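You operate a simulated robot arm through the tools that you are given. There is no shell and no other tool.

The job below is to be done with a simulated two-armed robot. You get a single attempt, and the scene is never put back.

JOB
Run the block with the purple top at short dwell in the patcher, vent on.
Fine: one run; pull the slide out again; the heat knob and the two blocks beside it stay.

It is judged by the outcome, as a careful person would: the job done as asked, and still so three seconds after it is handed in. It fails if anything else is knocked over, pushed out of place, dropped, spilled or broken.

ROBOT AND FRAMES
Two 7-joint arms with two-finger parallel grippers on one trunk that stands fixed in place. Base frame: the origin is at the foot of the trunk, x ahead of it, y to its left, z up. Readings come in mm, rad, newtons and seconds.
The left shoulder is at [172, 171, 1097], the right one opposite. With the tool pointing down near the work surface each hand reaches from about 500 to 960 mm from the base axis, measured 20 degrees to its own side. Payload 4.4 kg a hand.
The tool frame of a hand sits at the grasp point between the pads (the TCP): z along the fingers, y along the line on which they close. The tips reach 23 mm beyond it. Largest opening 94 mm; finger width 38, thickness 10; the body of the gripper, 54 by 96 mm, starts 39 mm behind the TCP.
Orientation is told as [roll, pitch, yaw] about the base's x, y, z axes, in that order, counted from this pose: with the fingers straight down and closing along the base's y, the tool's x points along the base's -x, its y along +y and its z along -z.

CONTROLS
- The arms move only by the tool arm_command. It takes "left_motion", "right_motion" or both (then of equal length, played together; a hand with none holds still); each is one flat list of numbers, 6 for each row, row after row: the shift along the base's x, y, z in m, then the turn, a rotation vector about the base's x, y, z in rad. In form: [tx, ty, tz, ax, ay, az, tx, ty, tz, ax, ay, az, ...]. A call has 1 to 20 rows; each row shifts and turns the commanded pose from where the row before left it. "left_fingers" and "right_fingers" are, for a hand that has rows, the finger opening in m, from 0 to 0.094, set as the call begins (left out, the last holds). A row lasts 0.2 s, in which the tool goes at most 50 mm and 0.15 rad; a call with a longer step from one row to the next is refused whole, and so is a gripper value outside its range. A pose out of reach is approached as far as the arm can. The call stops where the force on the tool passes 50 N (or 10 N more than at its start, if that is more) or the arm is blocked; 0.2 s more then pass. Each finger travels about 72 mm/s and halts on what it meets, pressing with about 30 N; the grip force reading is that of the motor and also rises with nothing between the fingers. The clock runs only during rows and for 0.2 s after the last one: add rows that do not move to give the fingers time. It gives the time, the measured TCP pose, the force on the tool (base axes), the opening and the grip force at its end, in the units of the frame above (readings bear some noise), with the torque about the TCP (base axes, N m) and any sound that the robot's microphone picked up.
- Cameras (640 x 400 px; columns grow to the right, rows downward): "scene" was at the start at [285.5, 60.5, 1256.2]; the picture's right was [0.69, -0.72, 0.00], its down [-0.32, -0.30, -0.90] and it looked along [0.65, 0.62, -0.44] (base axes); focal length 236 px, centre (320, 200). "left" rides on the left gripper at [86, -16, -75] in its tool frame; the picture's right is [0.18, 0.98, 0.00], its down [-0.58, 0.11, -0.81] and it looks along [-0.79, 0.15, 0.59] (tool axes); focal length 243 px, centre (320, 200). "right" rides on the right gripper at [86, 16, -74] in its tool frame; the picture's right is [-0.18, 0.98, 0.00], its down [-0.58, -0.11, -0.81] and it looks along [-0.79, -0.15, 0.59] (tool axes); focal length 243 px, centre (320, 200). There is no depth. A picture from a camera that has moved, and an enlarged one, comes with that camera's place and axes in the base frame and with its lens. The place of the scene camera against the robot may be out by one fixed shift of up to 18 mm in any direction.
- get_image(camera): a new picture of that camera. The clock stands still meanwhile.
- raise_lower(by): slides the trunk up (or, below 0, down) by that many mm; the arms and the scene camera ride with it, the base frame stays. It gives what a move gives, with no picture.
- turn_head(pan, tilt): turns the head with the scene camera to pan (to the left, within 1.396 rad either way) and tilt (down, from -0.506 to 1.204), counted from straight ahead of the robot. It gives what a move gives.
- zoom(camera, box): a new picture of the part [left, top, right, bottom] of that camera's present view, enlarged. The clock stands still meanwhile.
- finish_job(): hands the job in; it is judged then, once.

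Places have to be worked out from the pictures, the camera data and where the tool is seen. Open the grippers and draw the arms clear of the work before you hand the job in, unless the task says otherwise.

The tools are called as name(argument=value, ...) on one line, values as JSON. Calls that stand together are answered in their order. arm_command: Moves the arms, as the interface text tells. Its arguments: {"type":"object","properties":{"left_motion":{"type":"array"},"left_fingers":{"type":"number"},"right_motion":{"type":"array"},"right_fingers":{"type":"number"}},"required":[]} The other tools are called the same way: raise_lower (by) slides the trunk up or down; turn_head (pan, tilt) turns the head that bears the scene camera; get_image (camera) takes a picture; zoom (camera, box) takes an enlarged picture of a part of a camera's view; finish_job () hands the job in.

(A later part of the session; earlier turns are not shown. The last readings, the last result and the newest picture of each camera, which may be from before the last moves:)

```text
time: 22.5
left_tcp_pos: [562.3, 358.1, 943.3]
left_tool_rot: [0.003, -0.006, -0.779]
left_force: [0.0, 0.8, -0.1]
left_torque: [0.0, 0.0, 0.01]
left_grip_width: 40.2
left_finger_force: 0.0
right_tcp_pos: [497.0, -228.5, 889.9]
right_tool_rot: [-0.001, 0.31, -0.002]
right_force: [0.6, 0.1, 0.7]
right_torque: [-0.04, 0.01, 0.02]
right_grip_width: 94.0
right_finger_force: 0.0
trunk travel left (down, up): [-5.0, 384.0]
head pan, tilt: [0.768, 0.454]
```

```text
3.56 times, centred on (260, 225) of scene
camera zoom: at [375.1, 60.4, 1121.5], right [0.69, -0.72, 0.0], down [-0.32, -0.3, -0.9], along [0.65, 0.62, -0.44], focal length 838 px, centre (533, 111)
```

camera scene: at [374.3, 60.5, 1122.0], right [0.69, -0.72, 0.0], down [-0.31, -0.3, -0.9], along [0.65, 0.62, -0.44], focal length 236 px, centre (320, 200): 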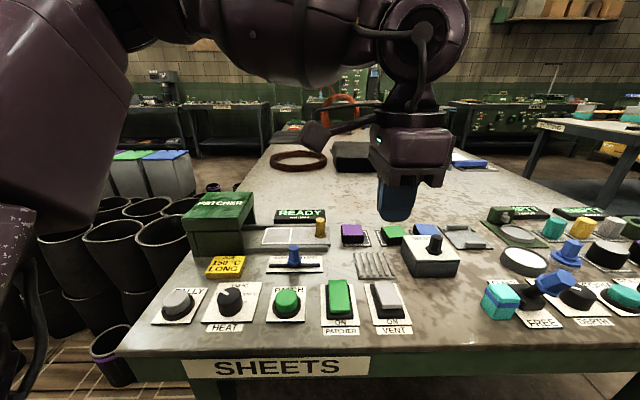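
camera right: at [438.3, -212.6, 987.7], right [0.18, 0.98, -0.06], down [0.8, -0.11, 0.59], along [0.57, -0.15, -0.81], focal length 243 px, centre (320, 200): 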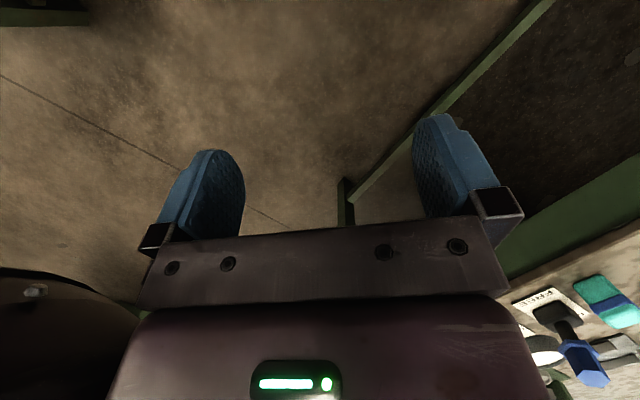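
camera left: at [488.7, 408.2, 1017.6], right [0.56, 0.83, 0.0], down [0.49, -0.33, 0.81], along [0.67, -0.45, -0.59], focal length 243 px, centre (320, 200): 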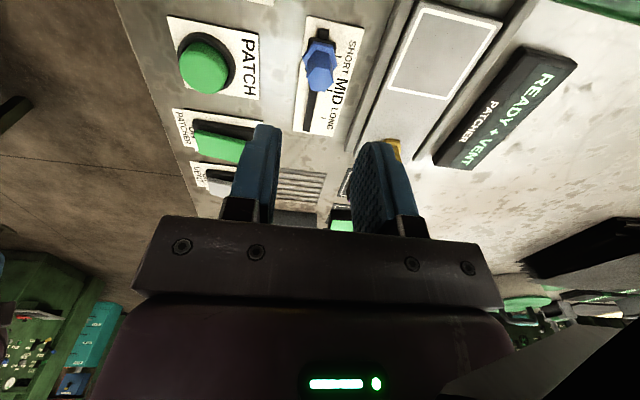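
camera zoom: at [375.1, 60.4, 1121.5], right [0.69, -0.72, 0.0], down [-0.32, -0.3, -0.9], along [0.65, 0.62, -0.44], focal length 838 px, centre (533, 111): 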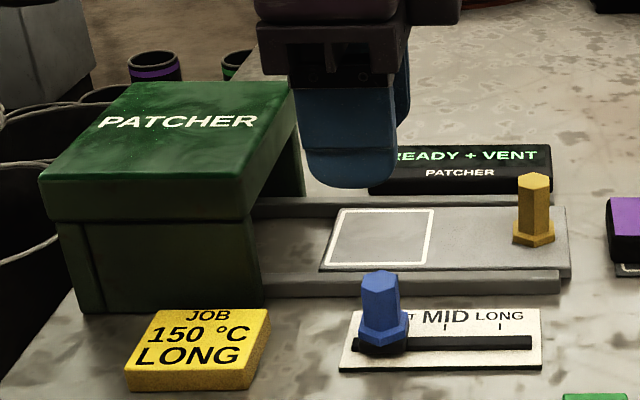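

The slider's carriage lines up with the SHORT tick within about 1 mm. Before handling the block I need the housing's height and the slide's exact place, so I turn the hand back to yaw +0.79 at a safe height for a view from the near side.

zoom(camera="scene", box=[175, 185, 265, 265])

arm_command(left_motion=[0, 0, 0.03, 0, 0, 0.131, 0, 0, 0.03, 0, 0, 0.131, 0, 0, 0.02, 0, 0, 0.131, 0, 0, 0, 0, 0, 0.131, 0, 0, 0, 0, 0, 0.131, 0, 0, 0, 0, 0, 0.131, 0, 0, 0, 0, 0, 0.131, 0, 0, 0, 0, 0, 0.131, 0, 0, 0, 0, 0, 0.131, 0, 0, 0, 0, 0, 0.131, 0, 0, 0, 0, 0, 0.131, 0, 0, 0, 0, 0, 0.131, 0, 0, 0, 0, 0, 0])

get_image(camera="left")

```text
5.00 times, centred on (220, 225) of scene
camera zoom: at [375.1, 60.4, 1121.5], right [0.69, -0.72, 0.0], down [-0.32, -0.3, -0.9], along [0.65, 0.62, -0.44], focal length 1178 px, centre (820, 75)
```

zoom: 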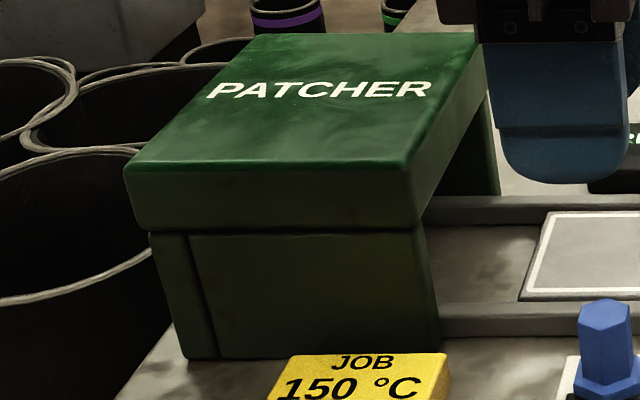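

```text
time: 25.3
left_tcp_pos: [562.3, 358.5, 1021.4]
left_tool_rot: [0.003, -0.005, 0.796]
left_force: [-0.6, 0.1, -0.3]
left_torque: [0.0, -0.01, 0.01]
left_grip_width: 40.1
left_finger_force: 0.0
right_tcp_pos: [498.4, -228.7, 890.7]
right_tool_rot: [0.001, 0.311, -0.002]
right_force: [0.2, -0.1, 0.5]
right_torque: [0.02, 0.0, -0.02]
right_grip_width: 94.0
right_finger_force: 0.0
trunk travel left (down, up): [-5.0, 384.0]
head pan, tilt: [0.768, 0.454]
```

```text
taken
camera left: at [512.7, 285.3, 1096.9], right [-0.83, 0.56, 0.0], down [0.33, 0.49, 0.81], along [0.45, 0.67, -0.59], focal length 243 px, centre (320, 200)
```

left: 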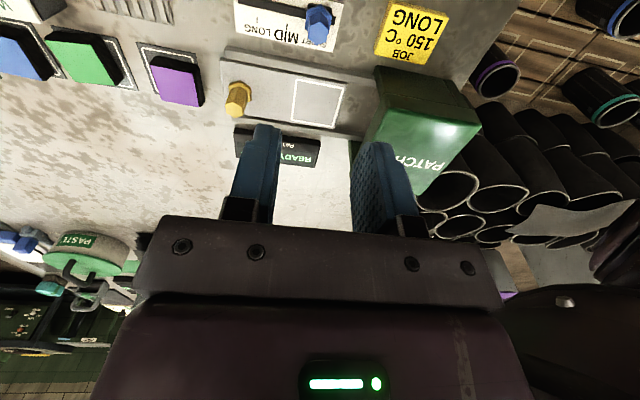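

This view shows slide, handle, block and housing together; I enlarge it in two parts to measure.

zoom(camera="left", box=[210, 40, 370, 140])

zoom(camera="left", box=[340, 0, 500, 200])

zoom(camera="left", box=[30, 10, 230, 135])

```text
4.00 times, centred on (290, 90) of left
camera zoom: at [512.7, 285.3, 1096.9], right [-0.83, 0.56, 0.0], down [0.33, 0.49, 0.81], along [0.45, 0.67, -0.59], focal length 970 px, centre (440, 640)
```

zoom: 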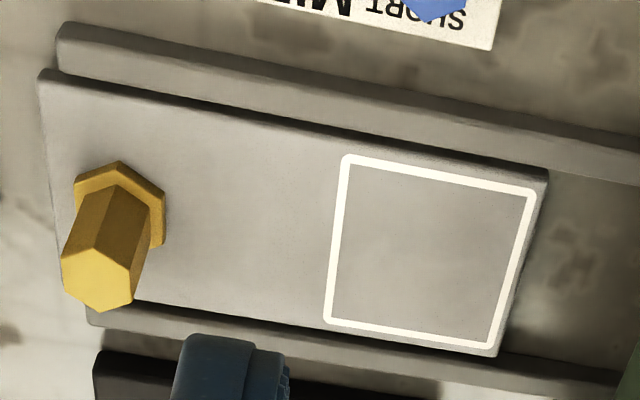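

```text
2.00 times, centred on (420, 100) of left
camera zoom: at [512.7, 285.3, 1096.9], right [-0.83, 0.56, 0.0], down [0.33, 0.49, 0.81], along [0.45, 0.67, -0.59], focal length 485 px, centre (120, 400)
```

zoom: 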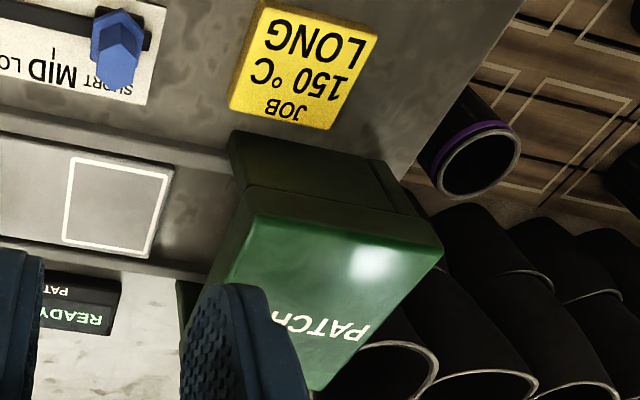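

```text
3.20 times, centred on (130, 72) of left
camera zoom: at [512.7, 285.3, 1096.9], right [-0.83, 0.56, 0.0], down [0.33, 0.49, 0.81], along [0.45, 0.67, -0.59], focal length 776 px, centre (928, 608)
```

zoom: 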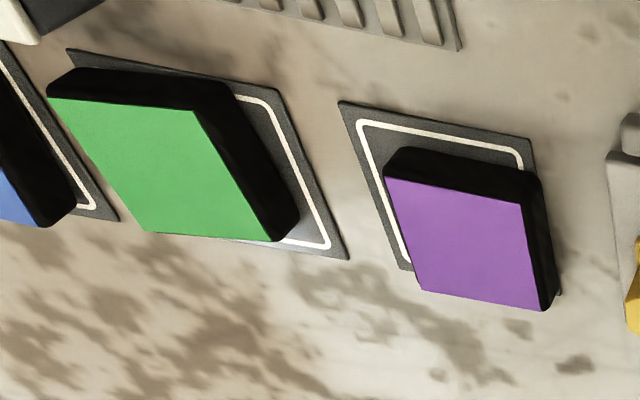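

Measured: slide top z ≈ 815.5, white square centre (616, 430), gold handle at about (683, 363), housing lid top z ≈ 881 with its right edge ~60 mm left of the square centre. The purple block is 41.5 mm square, aligned with the bench, centre (728, 315), top z 833. I turn to yaw −0.785 while moving above the block with the fingers at 70 mm.

arm_command(left_motion=[0.0138, -0.0036, -0.0083, 0, 0, -0.1318, 0.0138, -0.0036, -0.0083, 0, 0, -0.1318, 0.0138, -0.0036, -0.0083, 0, 0, -0.1318, 0.0138, -0.0036, -0.0083, 0, 0, -0.1318, 0.0138, -0.0036, -0.0083, 0, 0, -0.1318, 0.0138, -0.0036, -0.0083, 0, 0, -0.1318, 0.0138, -0.0036, -0.0083, 0, 0, -0.1318, 0.0138, -0.0036, -0.0083, 0, 0, -0.1318, 0.0138, -0.0036, -0.0083, 0, 0, -0.1318, 0.0138, -0.0036, -0.0083, 0, 0, -0.1318, 0.0138, -0.0036, -0.0083, 0, 0, -0.1318, 0.0138, -0.0036, -0.0083, 0, 0, -0.1318, 0, 0, 0, 0, 0, 0], left_fingers=0.07)

get_image(camera="left")

get_image(camera="scene")

```text
time: 28.1
left_tcp_pos: [705.5, 282.0, 939.0]
left_tool_rot: [0.017, 0.024, -0.752]
left_force: [0.2, 0.5, 0.8]
left_torque: [-0.02, 0.02, 0.0]
left_grip_width: 69.9
left_finger_force: 0.1
left hand out of reach, approached as far as the arm can: row 11, 12
right_tcp_pos: [496.7, -228.4, 890.0]
right_tool_rot: [0.0, 0.312, -0.001]
right_force: [-0.4, -0.8, -0.1]
right_torque: [0.04, 0.0, -0.02]
right_grip_width: 94.1
right_finger_force: 0.0
trunk travel left (down, up): [-5.0, 384.0]
head pan, tilt: [0.768, 0.454]
```

```text
taken
camera left: at [632.2, 326.6, 1016.5], right [0.54, 0.84, 0.02], down [0.5, -0.34, 0.79], along [0.68, -0.42, -0.61], focal length 243 px, centre (320, 200)
```

left: 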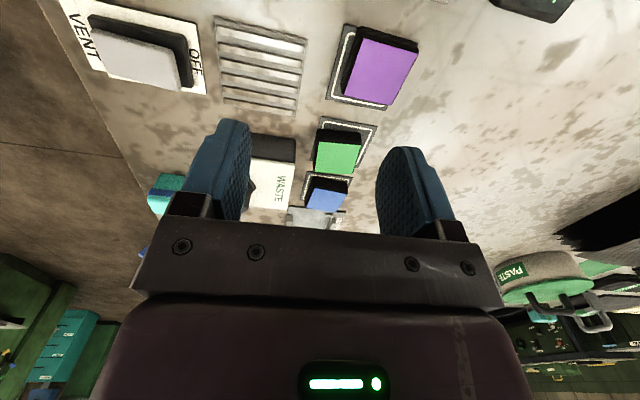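

```text
taken
camera scene: at [375.6, 60.8, 1121.2], right [0.69, -0.72, 0.0], down [-0.32, -0.3, -0.9], along [0.65, 0.62, -0.44], focal length 236 px, centre (320, 200)
```

scene: 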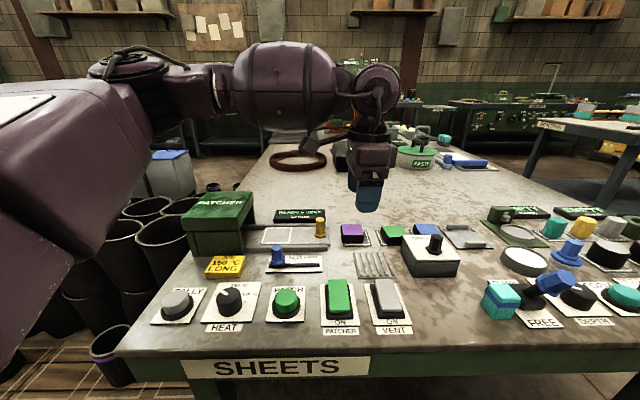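

At yaw −0.785 this spot is just out of reach, and the hand stopped short at (706, 282). Yaw +0.785 (fingers closing along the bench's right–left line) suits the arm better here and leaves room at the housing too, so I level the hand, turn back and go over the block.

arm_command(left_motion=[0, 0, 0.02, -0.0288, -0.0059, 0, 0, 0, 0, 0, 0, 0.128, 0, 0, 0, 0, 0, 0.128, 0, 0, 0, 0, 0, 0.128, 0, 0, 0, 0, 0, 0.128, 0, 0, 0, 0, 0, 0.128, 0, 0, 0, 0, 0, 0.128, 0.0038, 0.0055, 0, 0, 0, 0.128, 0.0038, 0.0055, 0, 0, 0, 0.128, 0.0038, 0.0055, 0, 0, 0, 0.128, 0.0038, 0.0055, 0, 0, 0, 0.128, 0.0038, 0.0055, 0, 0, 0, 0.128, 0.0038, 0.0055, 0, 0, 0, 0.128, 0, 0, 0, 0, 0, 0], left_fingers=0.058)

get_image(camera="left")

```text
time: 31.1
left_tcp_pos: [727.5, 303.4, 947.0]
left_tool_rot: [-0.011, -0.03, 0.75]
left_force: [-0.2, 0.1, -0.4]
left_torque: [0.01, -0.02, -0.04]
left_grip_width: 58.1
left_finger_force: 0.1
left hand out of reach, approached as far as the arm can: row 1
right_tcp_pos: [497.4, -228.9, 890.1]
right_tool_rot: [-0.002, 0.312, -0.003]
right_force: [0.4, -0.7, -0.2]
right_torque: [0.01, 0.01, 0.0]
right_grip_width: 94.2
right_finger_force: 0.1
trunk travel left (down, up): [-5.0, 384.0]
head pan, tilt: [0.768, 0.454]
```

```text
taken
camera left: at [673.3, 231.6, 1020.4], right [-0.8, 0.59, -0.02], down [0.33, 0.47, 0.82], along [0.5, 0.66, -0.57], focal length 243 px, centre (320, 200)
```

left: 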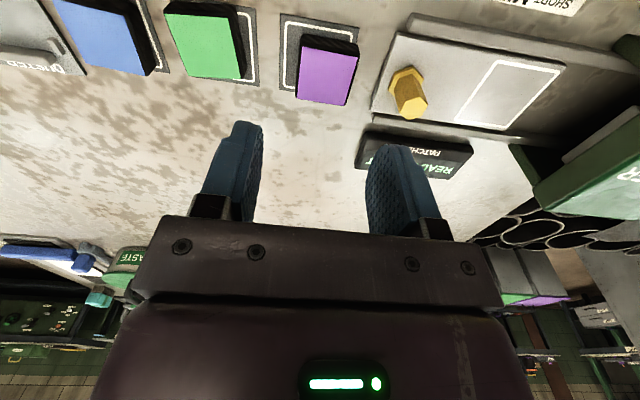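

The hand is over the block with yaw 0.75 and a small residual tilt. I level it, set yaw to 0.785 and shift over the block's centre.

arm_command(left_motion=[0.0005, 0.006, -0.005, -0.0062, 0.0147, 0.018, 0, 0.006, -0.005, -0.0062, 0.0147, 0.017, 0, 0, 0, 0, 0, 0])

get_image(camera="left")

zoom(camera="left", box=[240, 0, 440, 125])

```text
time: 31.9
left_tcp_pos: [730.7, 313.3, 938.8]
left_tool_rot: [-0.002, 0.001, 0.784]
left_force: [-0.4, 0.0, -0.7]
left_torque: [0.02, 0.01, 0.01]
left_grip_width: 58.2
left_finger_force: 0.0
right_tcp_pos: [497.8, -228.0, 890.5]
right_tool_rot: [-0.001, 0.31, -0.002]
right_force: [0.2, 0.1, -0.4]
right_torque: [0.01, 0.03, 0.02]
right_grip_width: 93.9
right_finger_force: 0.1
trunk travel left (down, up): [-5.0, 384.0]
head pan, tilt: [0.768, 0.454]
```

```text
taken
camera left: at [679.9, 242.1, 1013.6], right [-0.82, 0.57, 0.0], down [0.33, 0.49, 0.81], along [0.46, 0.66, -0.59], focal length 243 px, centre (320, 200)
```

left: 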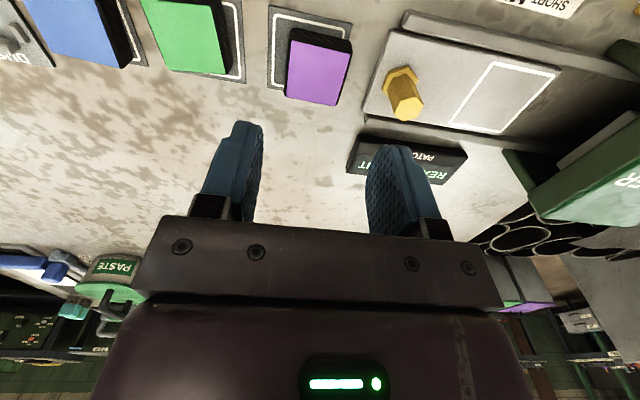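

```text
3.20 times, centred on (340, 62) of left
camera zoom: at [679.9, 242.1, 1013.6], right [-0.82, 0.57, 0.0], down [0.33, 0.49, 0.81], along [0.46, 0.66, -0.59], focal length 776 px, centre (256, 640)
```

zoom: 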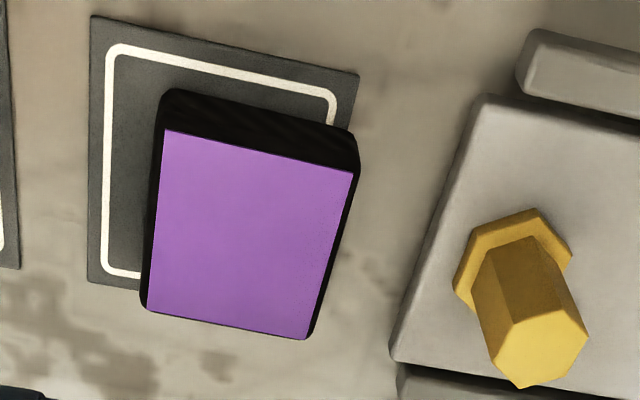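

Now the block's centre reads (734.5, 315.7) with the top near z 829, aligned to within a degree of the hand. I shift 4.4/2.0 mm and descend to z ≈ 868 with 58 mm opening, then check again.

arm_command(left_motion=[0.0044, 0.002, -0.02, 0, 0, 0, 0, 0, -0.025, 0, 0, 0, 0, 0, -0.025, 0, 0, 0, 0, 0, 0, 0, 0, 0])

get_image(camera="left")

zoom(camera="scene", box=[290, 190, 450, 290])

```text
time: 32.9
left_tcp_pos: [734.6, 316.1, 869.2]
left_tool_rot: [-0.001, -0.001, 0.785]
left_force: [-0.1, 0.9, 0.3]
left_torque: [0.01, -0.02, 0.0]
left_grip_width: 57.9
left_finger_force: 0.1
right_tcp_pos: [497.3, -228.4, 889.8]
right_tool_rot: [0.0, 0.311, -0.003]
right_force: [-0.4, -0.1, 0.0]
right_torque: [-0.01, 0.0, 0.02]
right_grip_width: 94.1
right_finger_force: 0.1
trunk travel left (down, up): [-5.0, 384.0]
head pan, tilt: [0.768, 0.454]
```

```text
taken
camera left: at [684.1, 243.7, 945.2], right [-0.82, 0.57, 0.0], down [0.33, 0.49, 0.81], along [0.46, 0.66, -0.59], focal length 243 px, centre (320, 200)
```

left: 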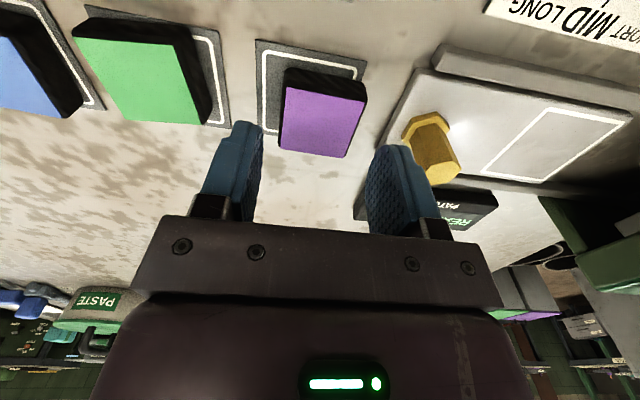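

```text
4.00 times, centred on (370, 240) of scene
camera zoom: at [375.1, 60.4, 1121.5], right [0.69, -0.72, 0.0], down [-0.32, -0.3, -0.9], along [0.65, 0.62, -0.44], focal length 942 px, centre (120, 40)
```

zoom: 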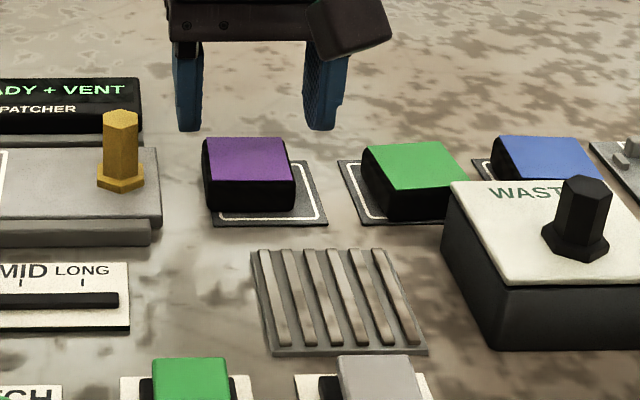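

The block's top centre lies in the column straight under the TCP, so the alignment is good. I lower the remaining 36 mm so the tips go to z ≈ 810 beside the block.

arm_command(left_motion=[0, 0, -0.012, 0, 0, 0, 0, 0, -0.012, 0, 0, 0, 0, 0, -0.012, 0, 0, 0, 0, 0, 0, 0, 0, 0])

get_image(camera="left")

zoom(camera="scene", box=[290, 190, 450, 290])

```text
time: 33.9
left_tcp_pos: [734.1, 315.8, 833.2]
left_tool_rot: [-0.004, 0.0, 0.783]
left_force: [0.4, 1.1, 0.8]
left_torque: [0.02, 0.04, 0.01]
left_grip_width: 58.0
left_finger_force: 0.0
right_tcp_pos: [497.1, -228.9, 889.9]
right_tool_rot: [0.001, 0.312, -0.003]
right_force: [0.9, -0.5, -0.1]
right_torque: [-0.01, -0.01, 0.02]
right_grip_width: 94.0
right_finger_force: 0.0
trunk travel left (down, up): [-5.0, 384.0]
head pan, tilt: [0.768, 0.454]
```

```text
taken
camera left: at [683.8, 243.1, 908.8], right [-0.82, 0.57, 0.0], down [0.33, 0.49, 0.81], along [0.46, 0.66, -0.59], focal length 243 px, centre (320, 200)
```

left: 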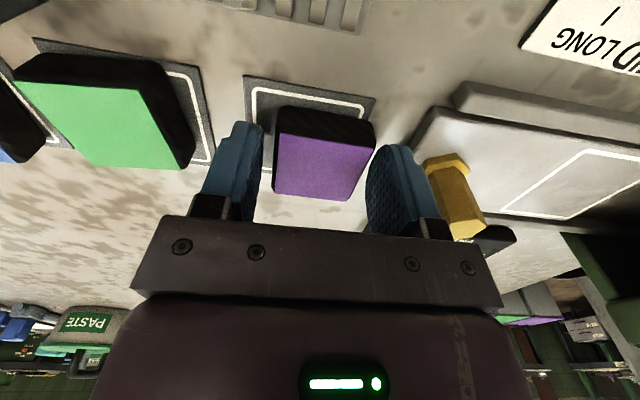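

```text
4.00 times, centred on (370, 240) of scene
camera zoom: at [375.2, 60.5, 1121.5], right [0.69, -0.72, 0.0], down [-0.32, -0.3, -0.9], along [0.65, 0.62, -0.44], focal length 942 px, centre (120, 40)
```

zoom: 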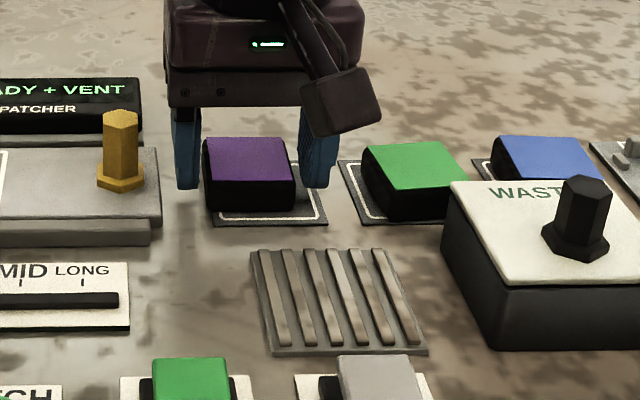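

Both fingers straddle the block with clearance. I close on it.

arm_command(left_motion=[0, 0, 0, 0, 0, 0, 0, 0, 0, 0, 0, 0, 0, 0, 0, 0, 0, 0, 0, 0, 0, 0, 0, 0], left_fingers=0.03)

get_image(camera="left")

```text
time: 34.9
left_tcp_pos: [733.5, 314.9, 833.4]
left_tool_rot: [-0.001, 0.001, 0.784]
left_force: [-0.2, -0.2, 0.6]
left_torque: [0.02, 0.01, 0.01]
left_grip_width: 47.2
left_finger_force: 29.7
right_tcp_pos: [498.2, -228.7, 890.3]
right_tool_rot: [0.0, 0.31, -0.002]
right_force: [0.2, -0.3, -0.3]
right_torque: [-0.04, 0.01, 0.01]
right_grip_width: 94.1
right_finger_force: 0.1
trunk travel left (down, up): [-5.0, 384.0]
head pan, tilt: [0.768, 0.454]
```

```text
taken
camera left: at [683.7, 243.1, 908.8], right [-0.82, 0.57, 0.0], down [0.33, 0.49, 0.81], along [0.46, 0.66, -0.59], focal length 243 px, centre (320, 200)
```

left: 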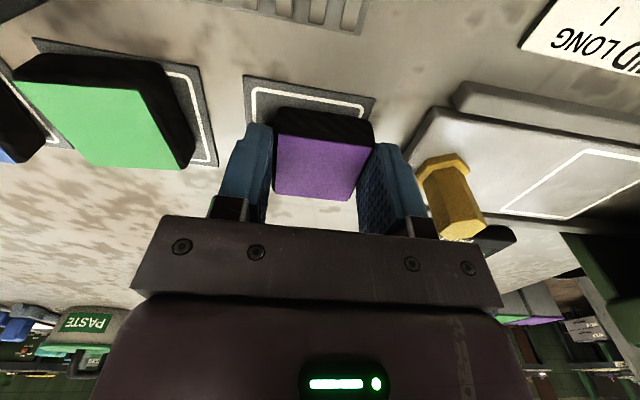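

It holds at 47.2 mm. I lift 70 mm, so the block passes well over the gold handle, and check that it came along.

arm_command(left_motion=[0, 0, 0.01, 0, 0, 0, 0, 0, 0.02, 0, 0, 0, 0, 0, 0.02, 0, 0, 0, 0, 0, 0.02, 0, 0, 0, 0, 0, 0, 0, 0, 0])

get_image(camera="left")

get_image(camera="scene")

```text
time: 36.1
left_tcp_pos: [734.7, 315.8, 901.9]
left_tool_rot: [-0.002, 0.0, 0.784]
left_force: [0.3, 0.2, 0.5]
left_torque: [0.02, 0.0, -0.01]
left_grip_width: 47.2
left_finger_force: 30.3
right_tcp_pos: [496.3, -227.6, 889.7]
right_tool_rot: [0.0, 0.313, -0.002]
right_force: [0.6, 0.3, 0.5]
right_torque: [0.02, 0.0, -0.02]
right_grip_width: 94.2
right_finger_force: 0.1
trunk travel left (down, up): [-5.0, 384.0]
head pan, tilt: [0.768, 0.454]
```

```text
taken
camera left: at [685.0, 243.6, 978.4], right [-0.82, 0.57, 0.0], down [0.33, 0.49, 0.81], along [0.46, 0.66, -0.59], focal length 243 px, centre (320, 200)
```

left: 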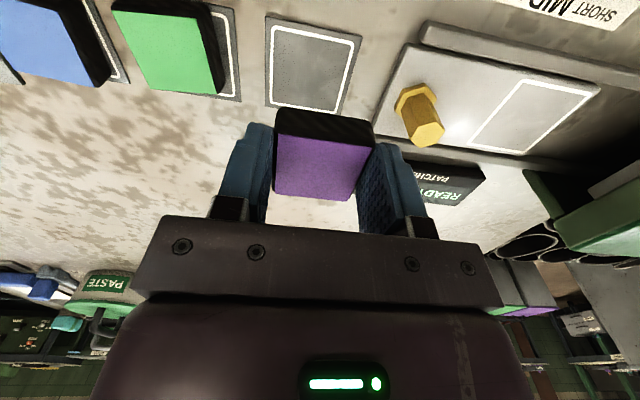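

```text
taken
camera scene: at [375.4, 60.5, 1121.3], right [0.69, -0.72, 0.0], down [-0.32, -0.3, -0.9], along [0.65, 0.62, -0.44], focal length 236 px, centre (320, 200)
```

scene: 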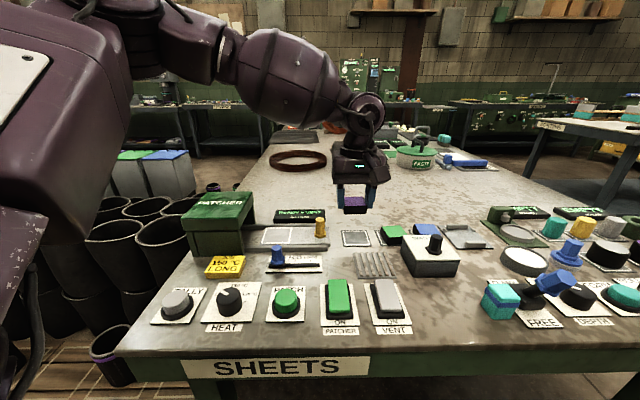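

The block is held level and its mat is empty. I carry it 165 mm to −u, over the white square, still high.

arm_command(left_motion=[-0.0198, 0.0191, 0, 0, 0, 0, -0.0198, 0.0191, 0, 0, 0, 0, -0.0198, 0.0191, 0, 0, 0, 0, -0.0198, 0.0191, 0, 0, 0, 0, -0.0198, 0.0191, 0, 0, 0, 0, -0.0195, 0.0188, 0, 0, 0, 0, 0, 0, 0, 0, 0, 0])

get_image(camera="left")

zoom(camera="left", box=[220, 20, 420, 220])

zoom(camera="scene", box=[180, 160, 340, 280])

```text
time: 37.7
left_tcp_pos: [613.8, 430.9, 900.1]
left_tool_rot: [-0.001, 0.0, 0.783]
left_force: [-0.4, 0.2, -0.6]
left_torque: [-0.03, -0.01, 0.0]
left_grip_width: 47.2
left_finger_force: 30.1
right_tcp_pos: [496.9, -228.1, 891.4]
right_tool_rot: [0.0, 0.309, -0.002]
right_force: [-0.4, 0.3, 0.4]
right_torque: [-0.01, -0.02, 0.02]
right_grip_width: 94.0
right_finger_force: 0.0
trunk travel left (down, up): [-5.0, 384.0]
head pan, tilt: [0.768, 0.454]
```

```text
taken
camera left: at [563.8, 359.7, 976.4], right [-0.82, 0.57, 0.0], down [0.33, 0.49, 0.81], along [0.46, 0.66, -0.59], focal length 243 px, centre (320, 200)
```

left: 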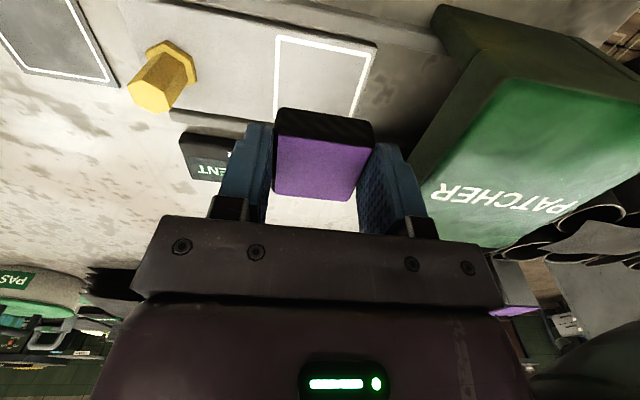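

```text
2.00 times, centred on (320, 120) of left
camera zoom: at [563.8, 359.7, 976.4], right [-0.82, 0.57, 0.0], down [0.33, 0.49, 0.81], along [0.46, 0.66, -0.59], focal length 485 px, centre (320, 360)
```

zoom: 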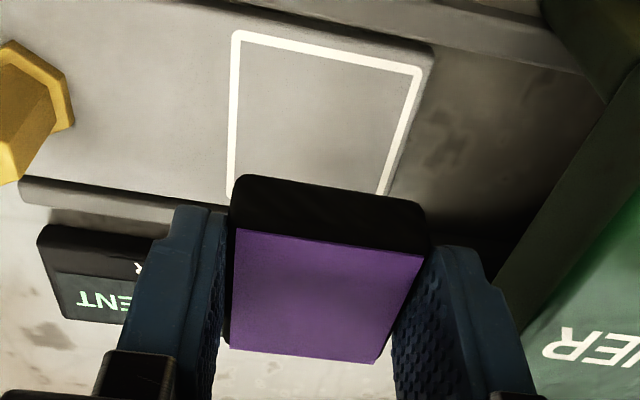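

```text
3.33 times, centred on (260, 220) of scene
camera zoom: at [375.1, 60.8, 1121.5], right [0.69, -0.72, 0.0], down [-0.32, -0.3, -0.9], along [0.65, 0.62, -0.44], focal length 785 px, centre (520, 133)
```

zoom: 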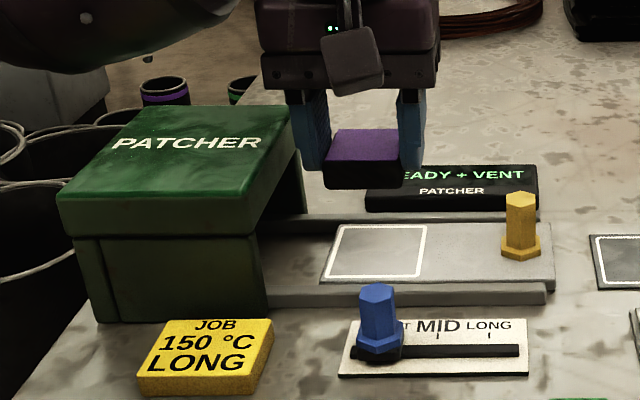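

The block's bottom is about 871 now, and seen against the square it is some 4 mm too far back and 2 mm too far left. I correct that and lower to a few mm above the slide.

arm_command(left_motion=[-0.0014, -0.0042, -0.01, 0, 0, 0, 0, 0, -0.015, 0, 0, 0, 0, 0, -0.015, 0, 0, 0, 0, 0, -0.008, 0, 0, 0, 0, 0, 0, 0, 0, 0])

get_image(camera="left")

zoom(camera="left", box=[220, 40, 420, 220])

zoom(camera="scene", box=[230, 205, 330, 270])

```text
time: 38.9
left_tcp_pos: [614.8, 427.3, 854.6]
left_tool_rot: [-0.002, 0.001, 0.784]
left_force: [-0.5, -0.6, -1.3]
left_torque: [-0.01, 0.0, -0.04]
left_grip_width: 47.3
left_finger_force: 29.9
right_tcp_pos: [497.4, -228.6, 891.2]
right_tool_rot: [0.002, 0.311, 0.0]
right_force: [-0.7, -0.3, 0.0]
right_torque: [0.0, -0.04, 0.0]
right_grip_width: 93.9
right_finger_force: 0.1
trunk travel left (down, up): [-5.0, 384.0]
head pan, tilt: [0.768, 0.454]
```

```text
taken
camera left: at [563.8, 354.6, 929.4], right [-0.82, 0.57, 0.0], down [0.33, 0.49, 0.81], along [0.46, 0.66, -0.59], focal length 243 px, centre (320, 200)
```

left: 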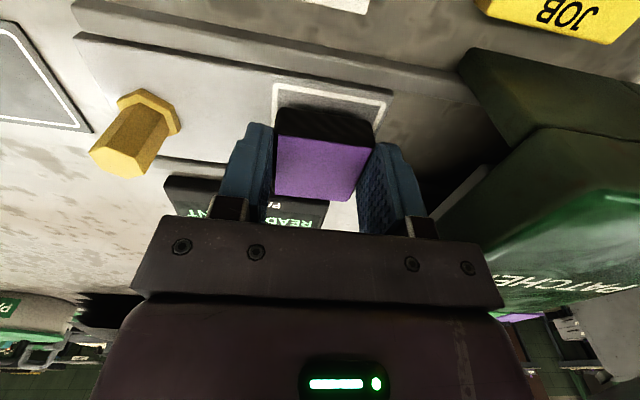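

```text
2.22 times, centred on (320, 130) of left
camera zoom: at [563.8, 354.6, 929.4], right [-0.82, 0.57, 0.0], down [0.33, 0.49, 0.81], along [0.46, 0.66, -0.59], focal length 539 px, centre (320, 356)
```

zoom: 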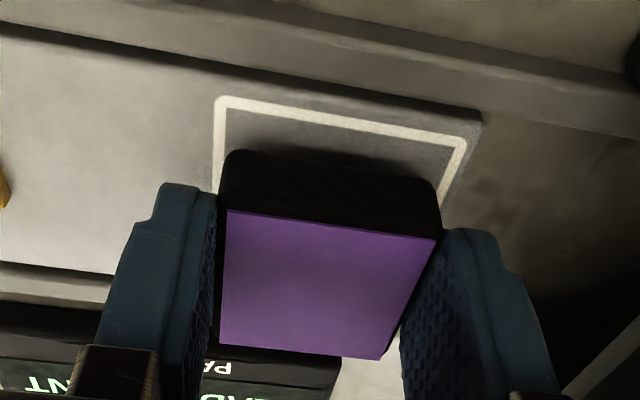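

```text
6.15 times, centred on (280, 238) of scene
camera zoom: at [375.2, 60.5, 1121.5], right [0.69, -0.72, 0.0], down [-0.32, -0.3, -0.9], along [0.65, 0.62, -0.44], focal length 1450 px, centre (566, -31)
```

zoom: 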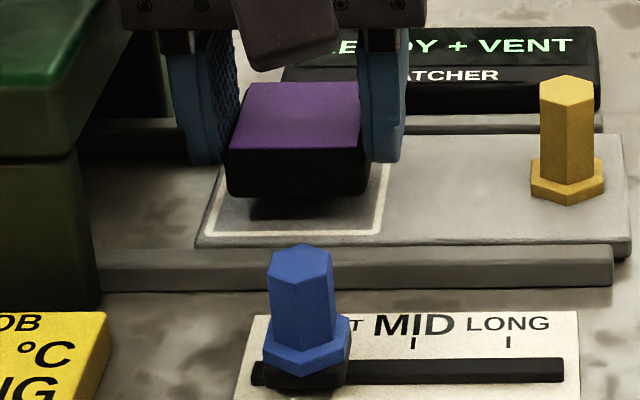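

The block sits over the square within about 1–2 mm, with a visible gap beneath. I trim 1 mm and lower 7 mm more, watching the force.

arm_command(left_motion=[-0.0008, 0.0008, -0.002, 0, 0, 0, 0, 0, -0.002, 0, 0, 0, 0, 0, -0.002, 0, 0, 0, 0, 0, -0.001, 0, 0, 0, 0, 0, 0, 0, 0, 0])

zoom(camera="scene", box=[230, 205, 330, 270])

```text
time: 40.1
left_tcp_pos: [612.7, 427.2, 847.3]
left_tool_rot: [-0.003, -0.001, 0.784]
left_force: [0.2, 1.4, -1.0]
left_torque: [0.02, -0.03, 0.01]
left_grip_width: 47.3
left_finger_force: 30.1
right_tcp_pos: [496.9, -229.1, 890.5]
right_tool_rot: [-0.001, 0.311, -0.002]
right_force: [0.4, -1.0, 0.8]
right_torque: [-0.02, 0.02, 0.0]
right_grip_width: 93.9
right_finger_force: 0.0
trunk travel left (down, up): [-5.0, 384.0]
head pan, tilt: [0.768, 0.454]
```

```text
6.15 times, centred on (280, 238) of scene
camera zoom: at [375.3, 60.5, 1121.4], right [0.69, -0.72, 0.0], down [-0.32, -0.3, -0.9], along [0.65, 0.62, -0.44], focal length 1450 px, centre (566, -31)
```

zoom: 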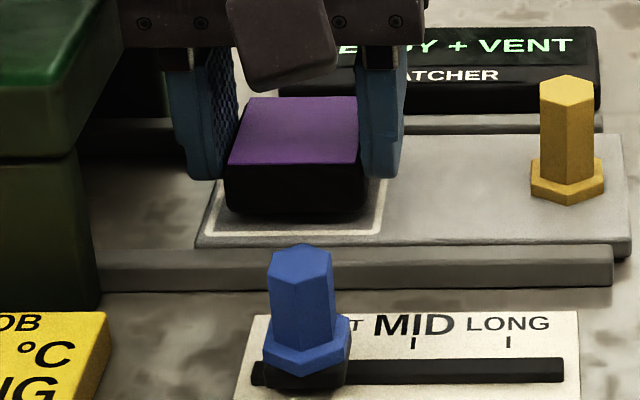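

There is still no contact, only a thin shadow gap. I go down another 3 mm in 1 mm steps.

arm_command(left_motion=[0, 0, -0.001, 0, 0, 0, 0, 0, -0.001, 0, 0, 0, 0, 0, -0.001, 0, 0, 0, 0, 0, 0, 0, 0, 0])

zoom(camera="scene", box=[250, 225, 310, 262])

```text
time: 41.1
left_tcp_pos: [613.8, 428.3, 845.2]
left_tool_rot: [-0.001, 0.0, 0.784]
left_force: [0.8, -0.6, -1.6]
left_torque: [-0.02, 0.0, -0.01]
left_grip_width: 47.0
left_finger_force: 30.0
right_tcp_pos: [498.0, -228.8, 889.5]
right_tool_rot: [0.001, 0.31, 0.0]
right_force: [-1.0, 0.2, -0.6]
right_torque: [-0.02, -0.01, 0.0]
right_grip_width: 93.9
right_finger_force: 0.0
trunk travel left (down, up): [-5.0, 384.0]
head pan, tilt: [0.768, 0.454]
```

```text
10.67 times, centred on (280, 244) of scene
camera zoom: at [375.2, 60.5, 1121.4], right [0.69, -0.72, 0.0], down [-0.32, -0.3, -0.9], along [0.65, 0.62, -0.44], focal length 2513 px, centre (747, -264)
```

zoom: 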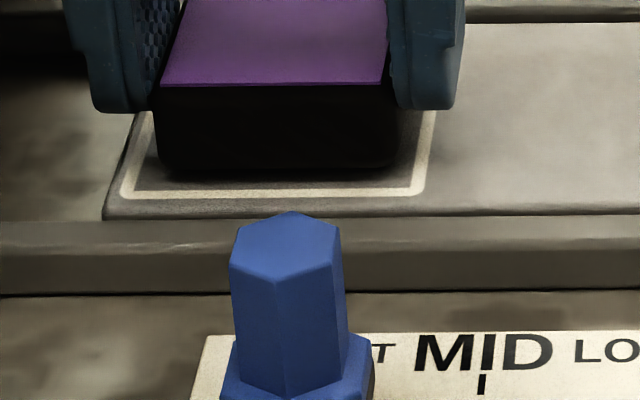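

Force is still near zero; the block hangs perhaps 1–2 mm above. I go down in 1 mm steps again.

arm_command(left_motion=[0, 0, -0.001, 0, 0, 0, 0, 0, -0.001, 0, 0, 0, 0, 0, 0, 0, 0, 0])

zoom(camera="scene", box=[250, 225, 310, 262])

```text
time: 41.9
left_tcp_pos: [613.9, 426.7, 843.6]
left_tool_rot: [-0.002, 0.0, 0.782]
left_force: [0.1, -0.3, 0.2]
left_torque: [0.04, -0.03, 0.01]
left_grip_width: 47.2
left_finger_force: 30.1
right_tcp_pos: [496.8, -227.6, 889.6]
right_tool_rot: [0.0, 0.309, -0.003]
right_force: [-0.1, 0.0, -0.1]
right_torque: [0.0, -0.03, 0.05]
right_grip_width: 94.0
right_finger_force: 0.0
trunk travel left (down, up): [-5.0, 384.0]
head pan, tilt: [0.768, 0.454]
```

```text
10.67 times, centred on (280, 244) of scene
camera zoom: at [375.3, 60.5, 1121.4], right [0.69, -0.72, 0.0], down [-0.32, -0.3, -0.9], along [0.65, 0.62, -0.44], focal length 2513 px, centre (747, -264)
```

zoom: 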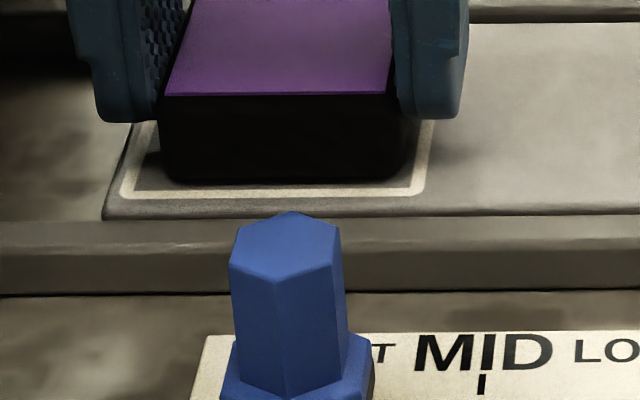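

It is about touching now. Two more 1 mm steps, looking for a rise in force.

arm_command(left_motion=[0, 0, -0.001, 0, 0, 0, 0, 0, -0.001, 0, 0, 0, 0, 0, 0, 0, 0, 0])

zoom(camera="scene", box=[250, 225, 310, 262])

```text
time: 42.7
left_tcp_pos: [613.5, 426.9, 841.1]
left_tool_rot: [-0.003, -0.004, 0.784]
left_force: [1.6, 1.1, 10.8]
left_torque: [0.08, 0.12, 0.0]
left_grip_width: 46.9
left_finger_force: 29.7
right_tcp_pos: [496.9, -228.2, 891.0]
right_tool_rot: [0.0, 0.31, -0.002]
right_force: [0.7, 0.1, 0.6]
right_torque: [0.03, 0.02, 0.0]
right_grip_width: 94.1
right_finger_force: 0.1
trunk travel left (down, up): [-5.0, 384.0]
head pan, tilt: [0.768, 0.454]
```

```text
10.67 times, centred on (280, 244) of scene
camera zoom: at [374.6, 60.1, 1121.9], right [0.69, -0.72, 0.0], down [-0.31, -0.3, -0.9], along [0.65, 0.62, -0.44], focal length 2513 px, centre (747, -264)
```

zoom: 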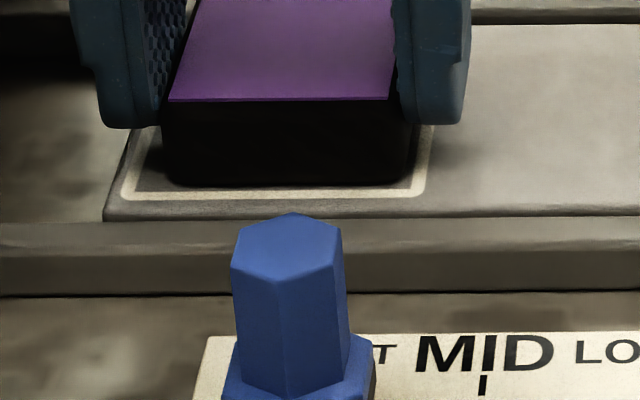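

Contact shows at 11 N, so the block rests on the slide, about 2 mm right of the square's middle. I lift 3 mm, shift 2 mm to −u and set it down again.

arm_command(left_motion=[0, 0, 0.003, 0, 0, 0, -0.0014, 0.0014, 0, 0, 0, 0, 0, 0, -0.0015, 0, 0, 0, 0, 0, -0.001, 0, 0, 0, 0, 0, 0, 0, 0, 0])

zoom(camera="scene", box=[250, 225, 310, 262])

```text
time: 43.9
left_tcp_pos: [613.3, 428.0, 843.2]
left_tool_rot: [0.0, -0.001, 0.784]
left_force: [-0.2, -1.1, 4.7]
left_torque: [0.02, 0.07, -0.03]
left_grip_width: 47.0
left_finger_force: 29.6
right_tcp_pos: [497.6, -228.3, 891.1]
right_tool_rot: [-0.001, 0.312, -0.003]
right_force: [0.8, -0.4, 0.5]
right_torque: [0.0, 0.02, 0.01]
right_grip_width: 93.9
right_finger_force: 0.2
trunk travel left (down, up): [-5.0, 384.0]
head pan, tilt: [0.768, 0.454]
```

```text
10.67 times, centred on (280, 244) of scene
camera zoom: at [374.8, 60.2, 1121.7], right [0.69, -0.72, 0.0], down [-0.32, -0.3, -0.9], along [0.65, 0.62, -0.44], focal length 2513 px, centre (747, -264)
```

zoom: 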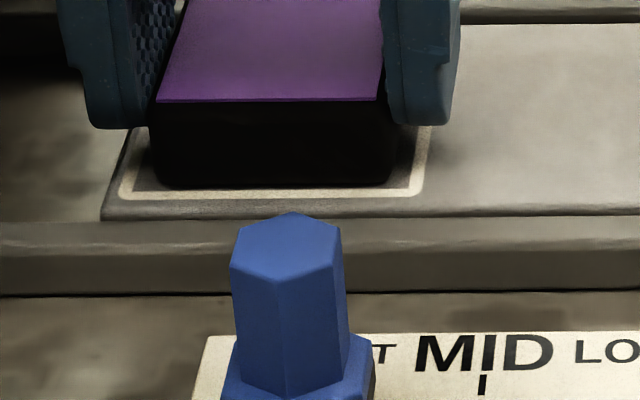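

The block is centred and in contact at 5 N. I open the fingers to 56 mm and rise straight up.

arm_command(left_motion=[0, 0, 0, 0, 0, 0, 0, 0, 0, 0, 0, 0, 0, 0, 0.01, 0, 0, 0, 0, 0, 0.02, 0, 0, 0, 0, 0, 0.03, 0, 0, 0, 0, 0, 0.02, 0, 0, 0], left_fingers=0.056)

zoom(camera="scene", box=[230, 205, 330, 270])

get_image(camera="left")

```text
time: 45.3
left_tcp_pos: [611.3, 428.5, 920.8]
left_tool_rot: [-0.002, 0.001, 0.782]
left_force: [-1.0, -0.2, 1.0]
left_torque: [0.0, -0.02, 0.02]
left_grip_width: 56.1
left_finger_force: 0.1
right_tcp_pos: [498.2, -228.6, 891.3]
right_tool_rot: [0.0, 0.311, -0.003]
right_force: [0.1, -0.3, 0.3]
right_torque: [-0.03, -0.04, -0.01]
right_grip_width: 93.8
right_finger_force: 0.0
trunk travel left (down, up): [-5.0, 384.0]
head pan, tilt: [0.768, 0.454]
```

```text
6.15 times, centred on (280, 238) of scene
camera zoom: at [375.1, 60.3, 1121.5], right [0.69, -0.72, 0.0], down [-0.32, -0.3, -0.9], along [0.65, 0.62, -0.44], focal length 1450 px, centre (566, -31)
```

zoom: 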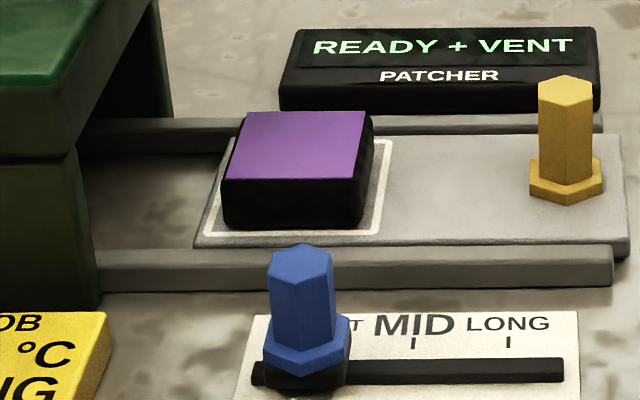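

```text
taken
camera left: at [561.4, 355.9, 995.3], right [-0.82, 0.57, 0.0], down [0.33, 0.49, 0.81], along [0.46, 0.66, -0.59], focal length 243 px, centre (320, 200)
```

left: 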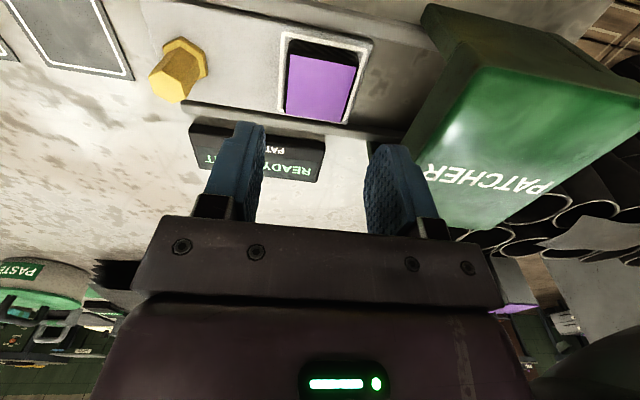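

The block rests inside the outline. Next I refine the handle's location from this view, then go to its right with the fingers closed to push the slide in.

zoom(camera="left", box=[120, 0, 280, 120])

arm_command(left_motion=[0.019, -0.018, 0, 0, 0, 0, 0.019, -0.018, 0, 0, 0, 0, 0.019, -0.018, 0, 0, 0, 0, 0.019, -0.018, 0, 0, 0, 0, 0.019, -0.018, 0, 0, 0, 0, 0, 0, 0, 0, 0, 0], left_fingers=0.0)

get_image(camera="left")

zoom(camera="left", box=[280, 0, 440, 120])

```text
3.33 times, centred on (200, 60) of left
camera zoom: at [561.4, 355.9, 995.3], right [-0.82, 0.57, 0.0], down [0.33, 0.49, 0.81], along [0.46, 0.66, -0.59], focal length 809 px, centre (720, 667)
```

zoom: 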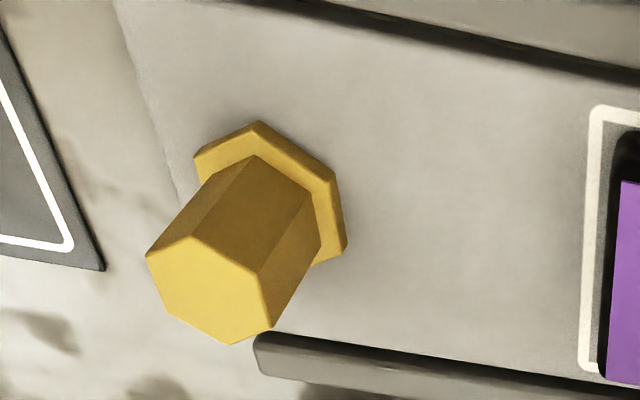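

```text
time: 46.7
left_tcp_pos: [708.4, 336.9, 920.4]
left_tool_rot: [-0.001, 0.0, 0.782]
left_force: [0.9, -0.2, 0.3]
left_torque: [0.0, 0.02, -0.01]
left_grip_width: 0.2
left_finger_force: 30.2
right_tcp_pos: [498.1, -228.5, 891.2]
right_tool_rot: [-0.001, 0.311, 0.0]
right_force: [-0.4, -0.8, 0.3]
right_torque: [0.0, -0.01, -0.01]
right_grip_width: 93.8
right_finger_force: 0.0
trunk travel left (down, up): [-5.0, 384.0]
head pan, tilt: [0.768, 0.454]
```

```text
taken
camera left: at [657.1, 264.4, 996.4], right [-0.82, 0.57, 0.0], down [0.33, 0.49, 0.81], along [0.46, 0.66, -0.59], focal length 243 px, centre (320, 200)
```

left: 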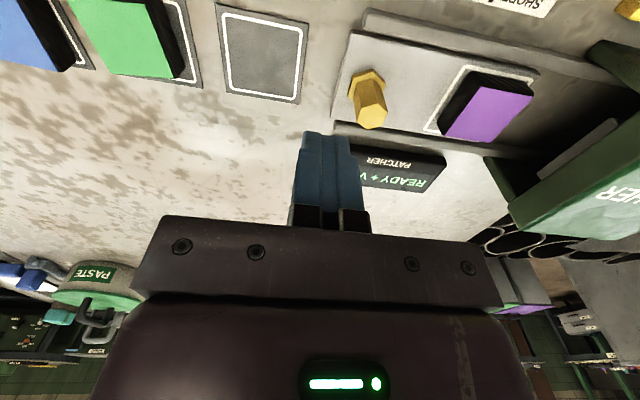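

```text
3.33 times, centred on (360, 60) of left
camera zoom: at [657.1, 264.4, 996.4], right [-0.82, 0.57, 0.0], down [0.33, 0.49, 0.81], along [0.46, 0.66, -0.59], focal length 809 px, centre (187, 667)
```

zoom: 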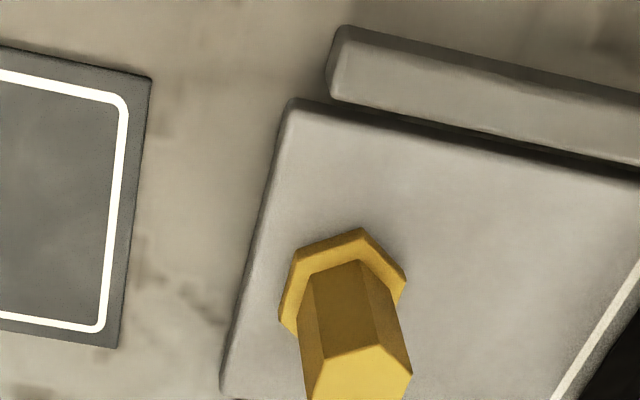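

The handle's axis is about (682.5, 365.5), its top near z 848. The closed fingers stand 38 mm to its right; I lower to TCP z 849 (tips above the flange) beside it.

arm_command(left_motion=[0.0019, 0.0019, -0.02, 0, 0, 0, 0, 0, -0.02, 0, 0, 0, 0, 0, -0.02, 0, 0, 0, 0, 0, -0.0115, 0, 0, 0, 0, 0, 0, 0, 0, 0])

get_image(camera="left")

zoom(camera="scene", box=[200, 190, 360, 290])

```text
time: 47.9
left_tcp_pos: [709.0, 341.9, 847.8]
left_tool_rot: [-0.001, 0.001, 0.783]
left_force: [-0.3, 0.0, 0.5]
left_torque: [0.01, 0.01, 0.01]
left_grip_width: 0.0
left_finger_force: 30.1
right_tcp_pos: [497.3, -229.0, 890.5]
right_tool_rot: [0.002, 0.311, -0.001]
right_force: [0.4, -0.7, 0.5]
right_torque: [0.06, -0.01, 0.0]
right_grip_width: 94.2
right_finger_force: 0.1
trunk travel left (down, up): [-5.0, 384.0]
head pan, tilt: [0.768, 0.454]
```

```text
taken
camera left: at [658.8, 268.4, 923.9], right [-0.82, 0.57, 0.0], down [0.33, 0.49, 0.81], along [0.46, 0.66, -0.59], focal length 243 px, centre (320, 200)
```

left: 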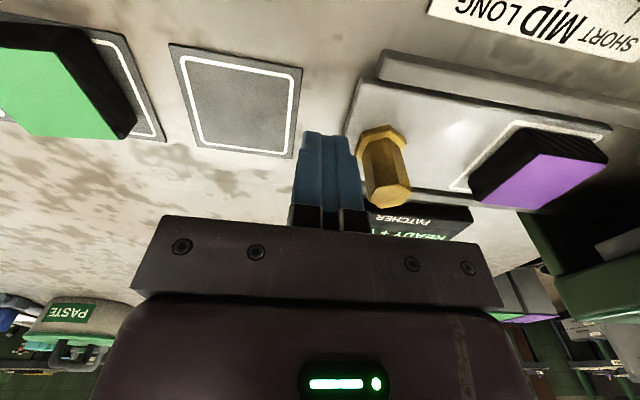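

```text
4.00 times, centred on (280, 240) of scene
camera zoom: at [375.2, 60.5, 1121.5], right [0.69, -0.72, 0.0], down [-0.32, -0.3, -0.9], along [0.65, 0.62, -0.44], focal length 942 px, centre (480, 40)
```

zoom: 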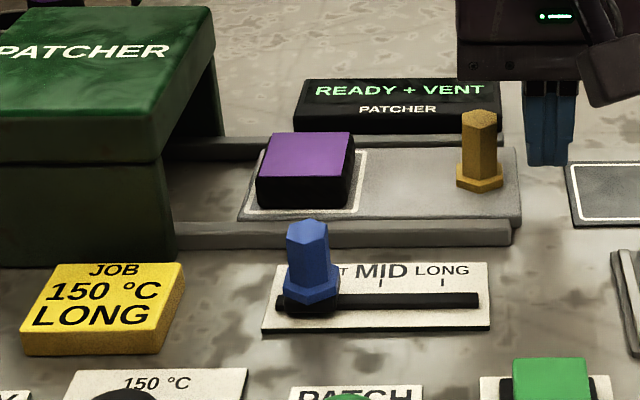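

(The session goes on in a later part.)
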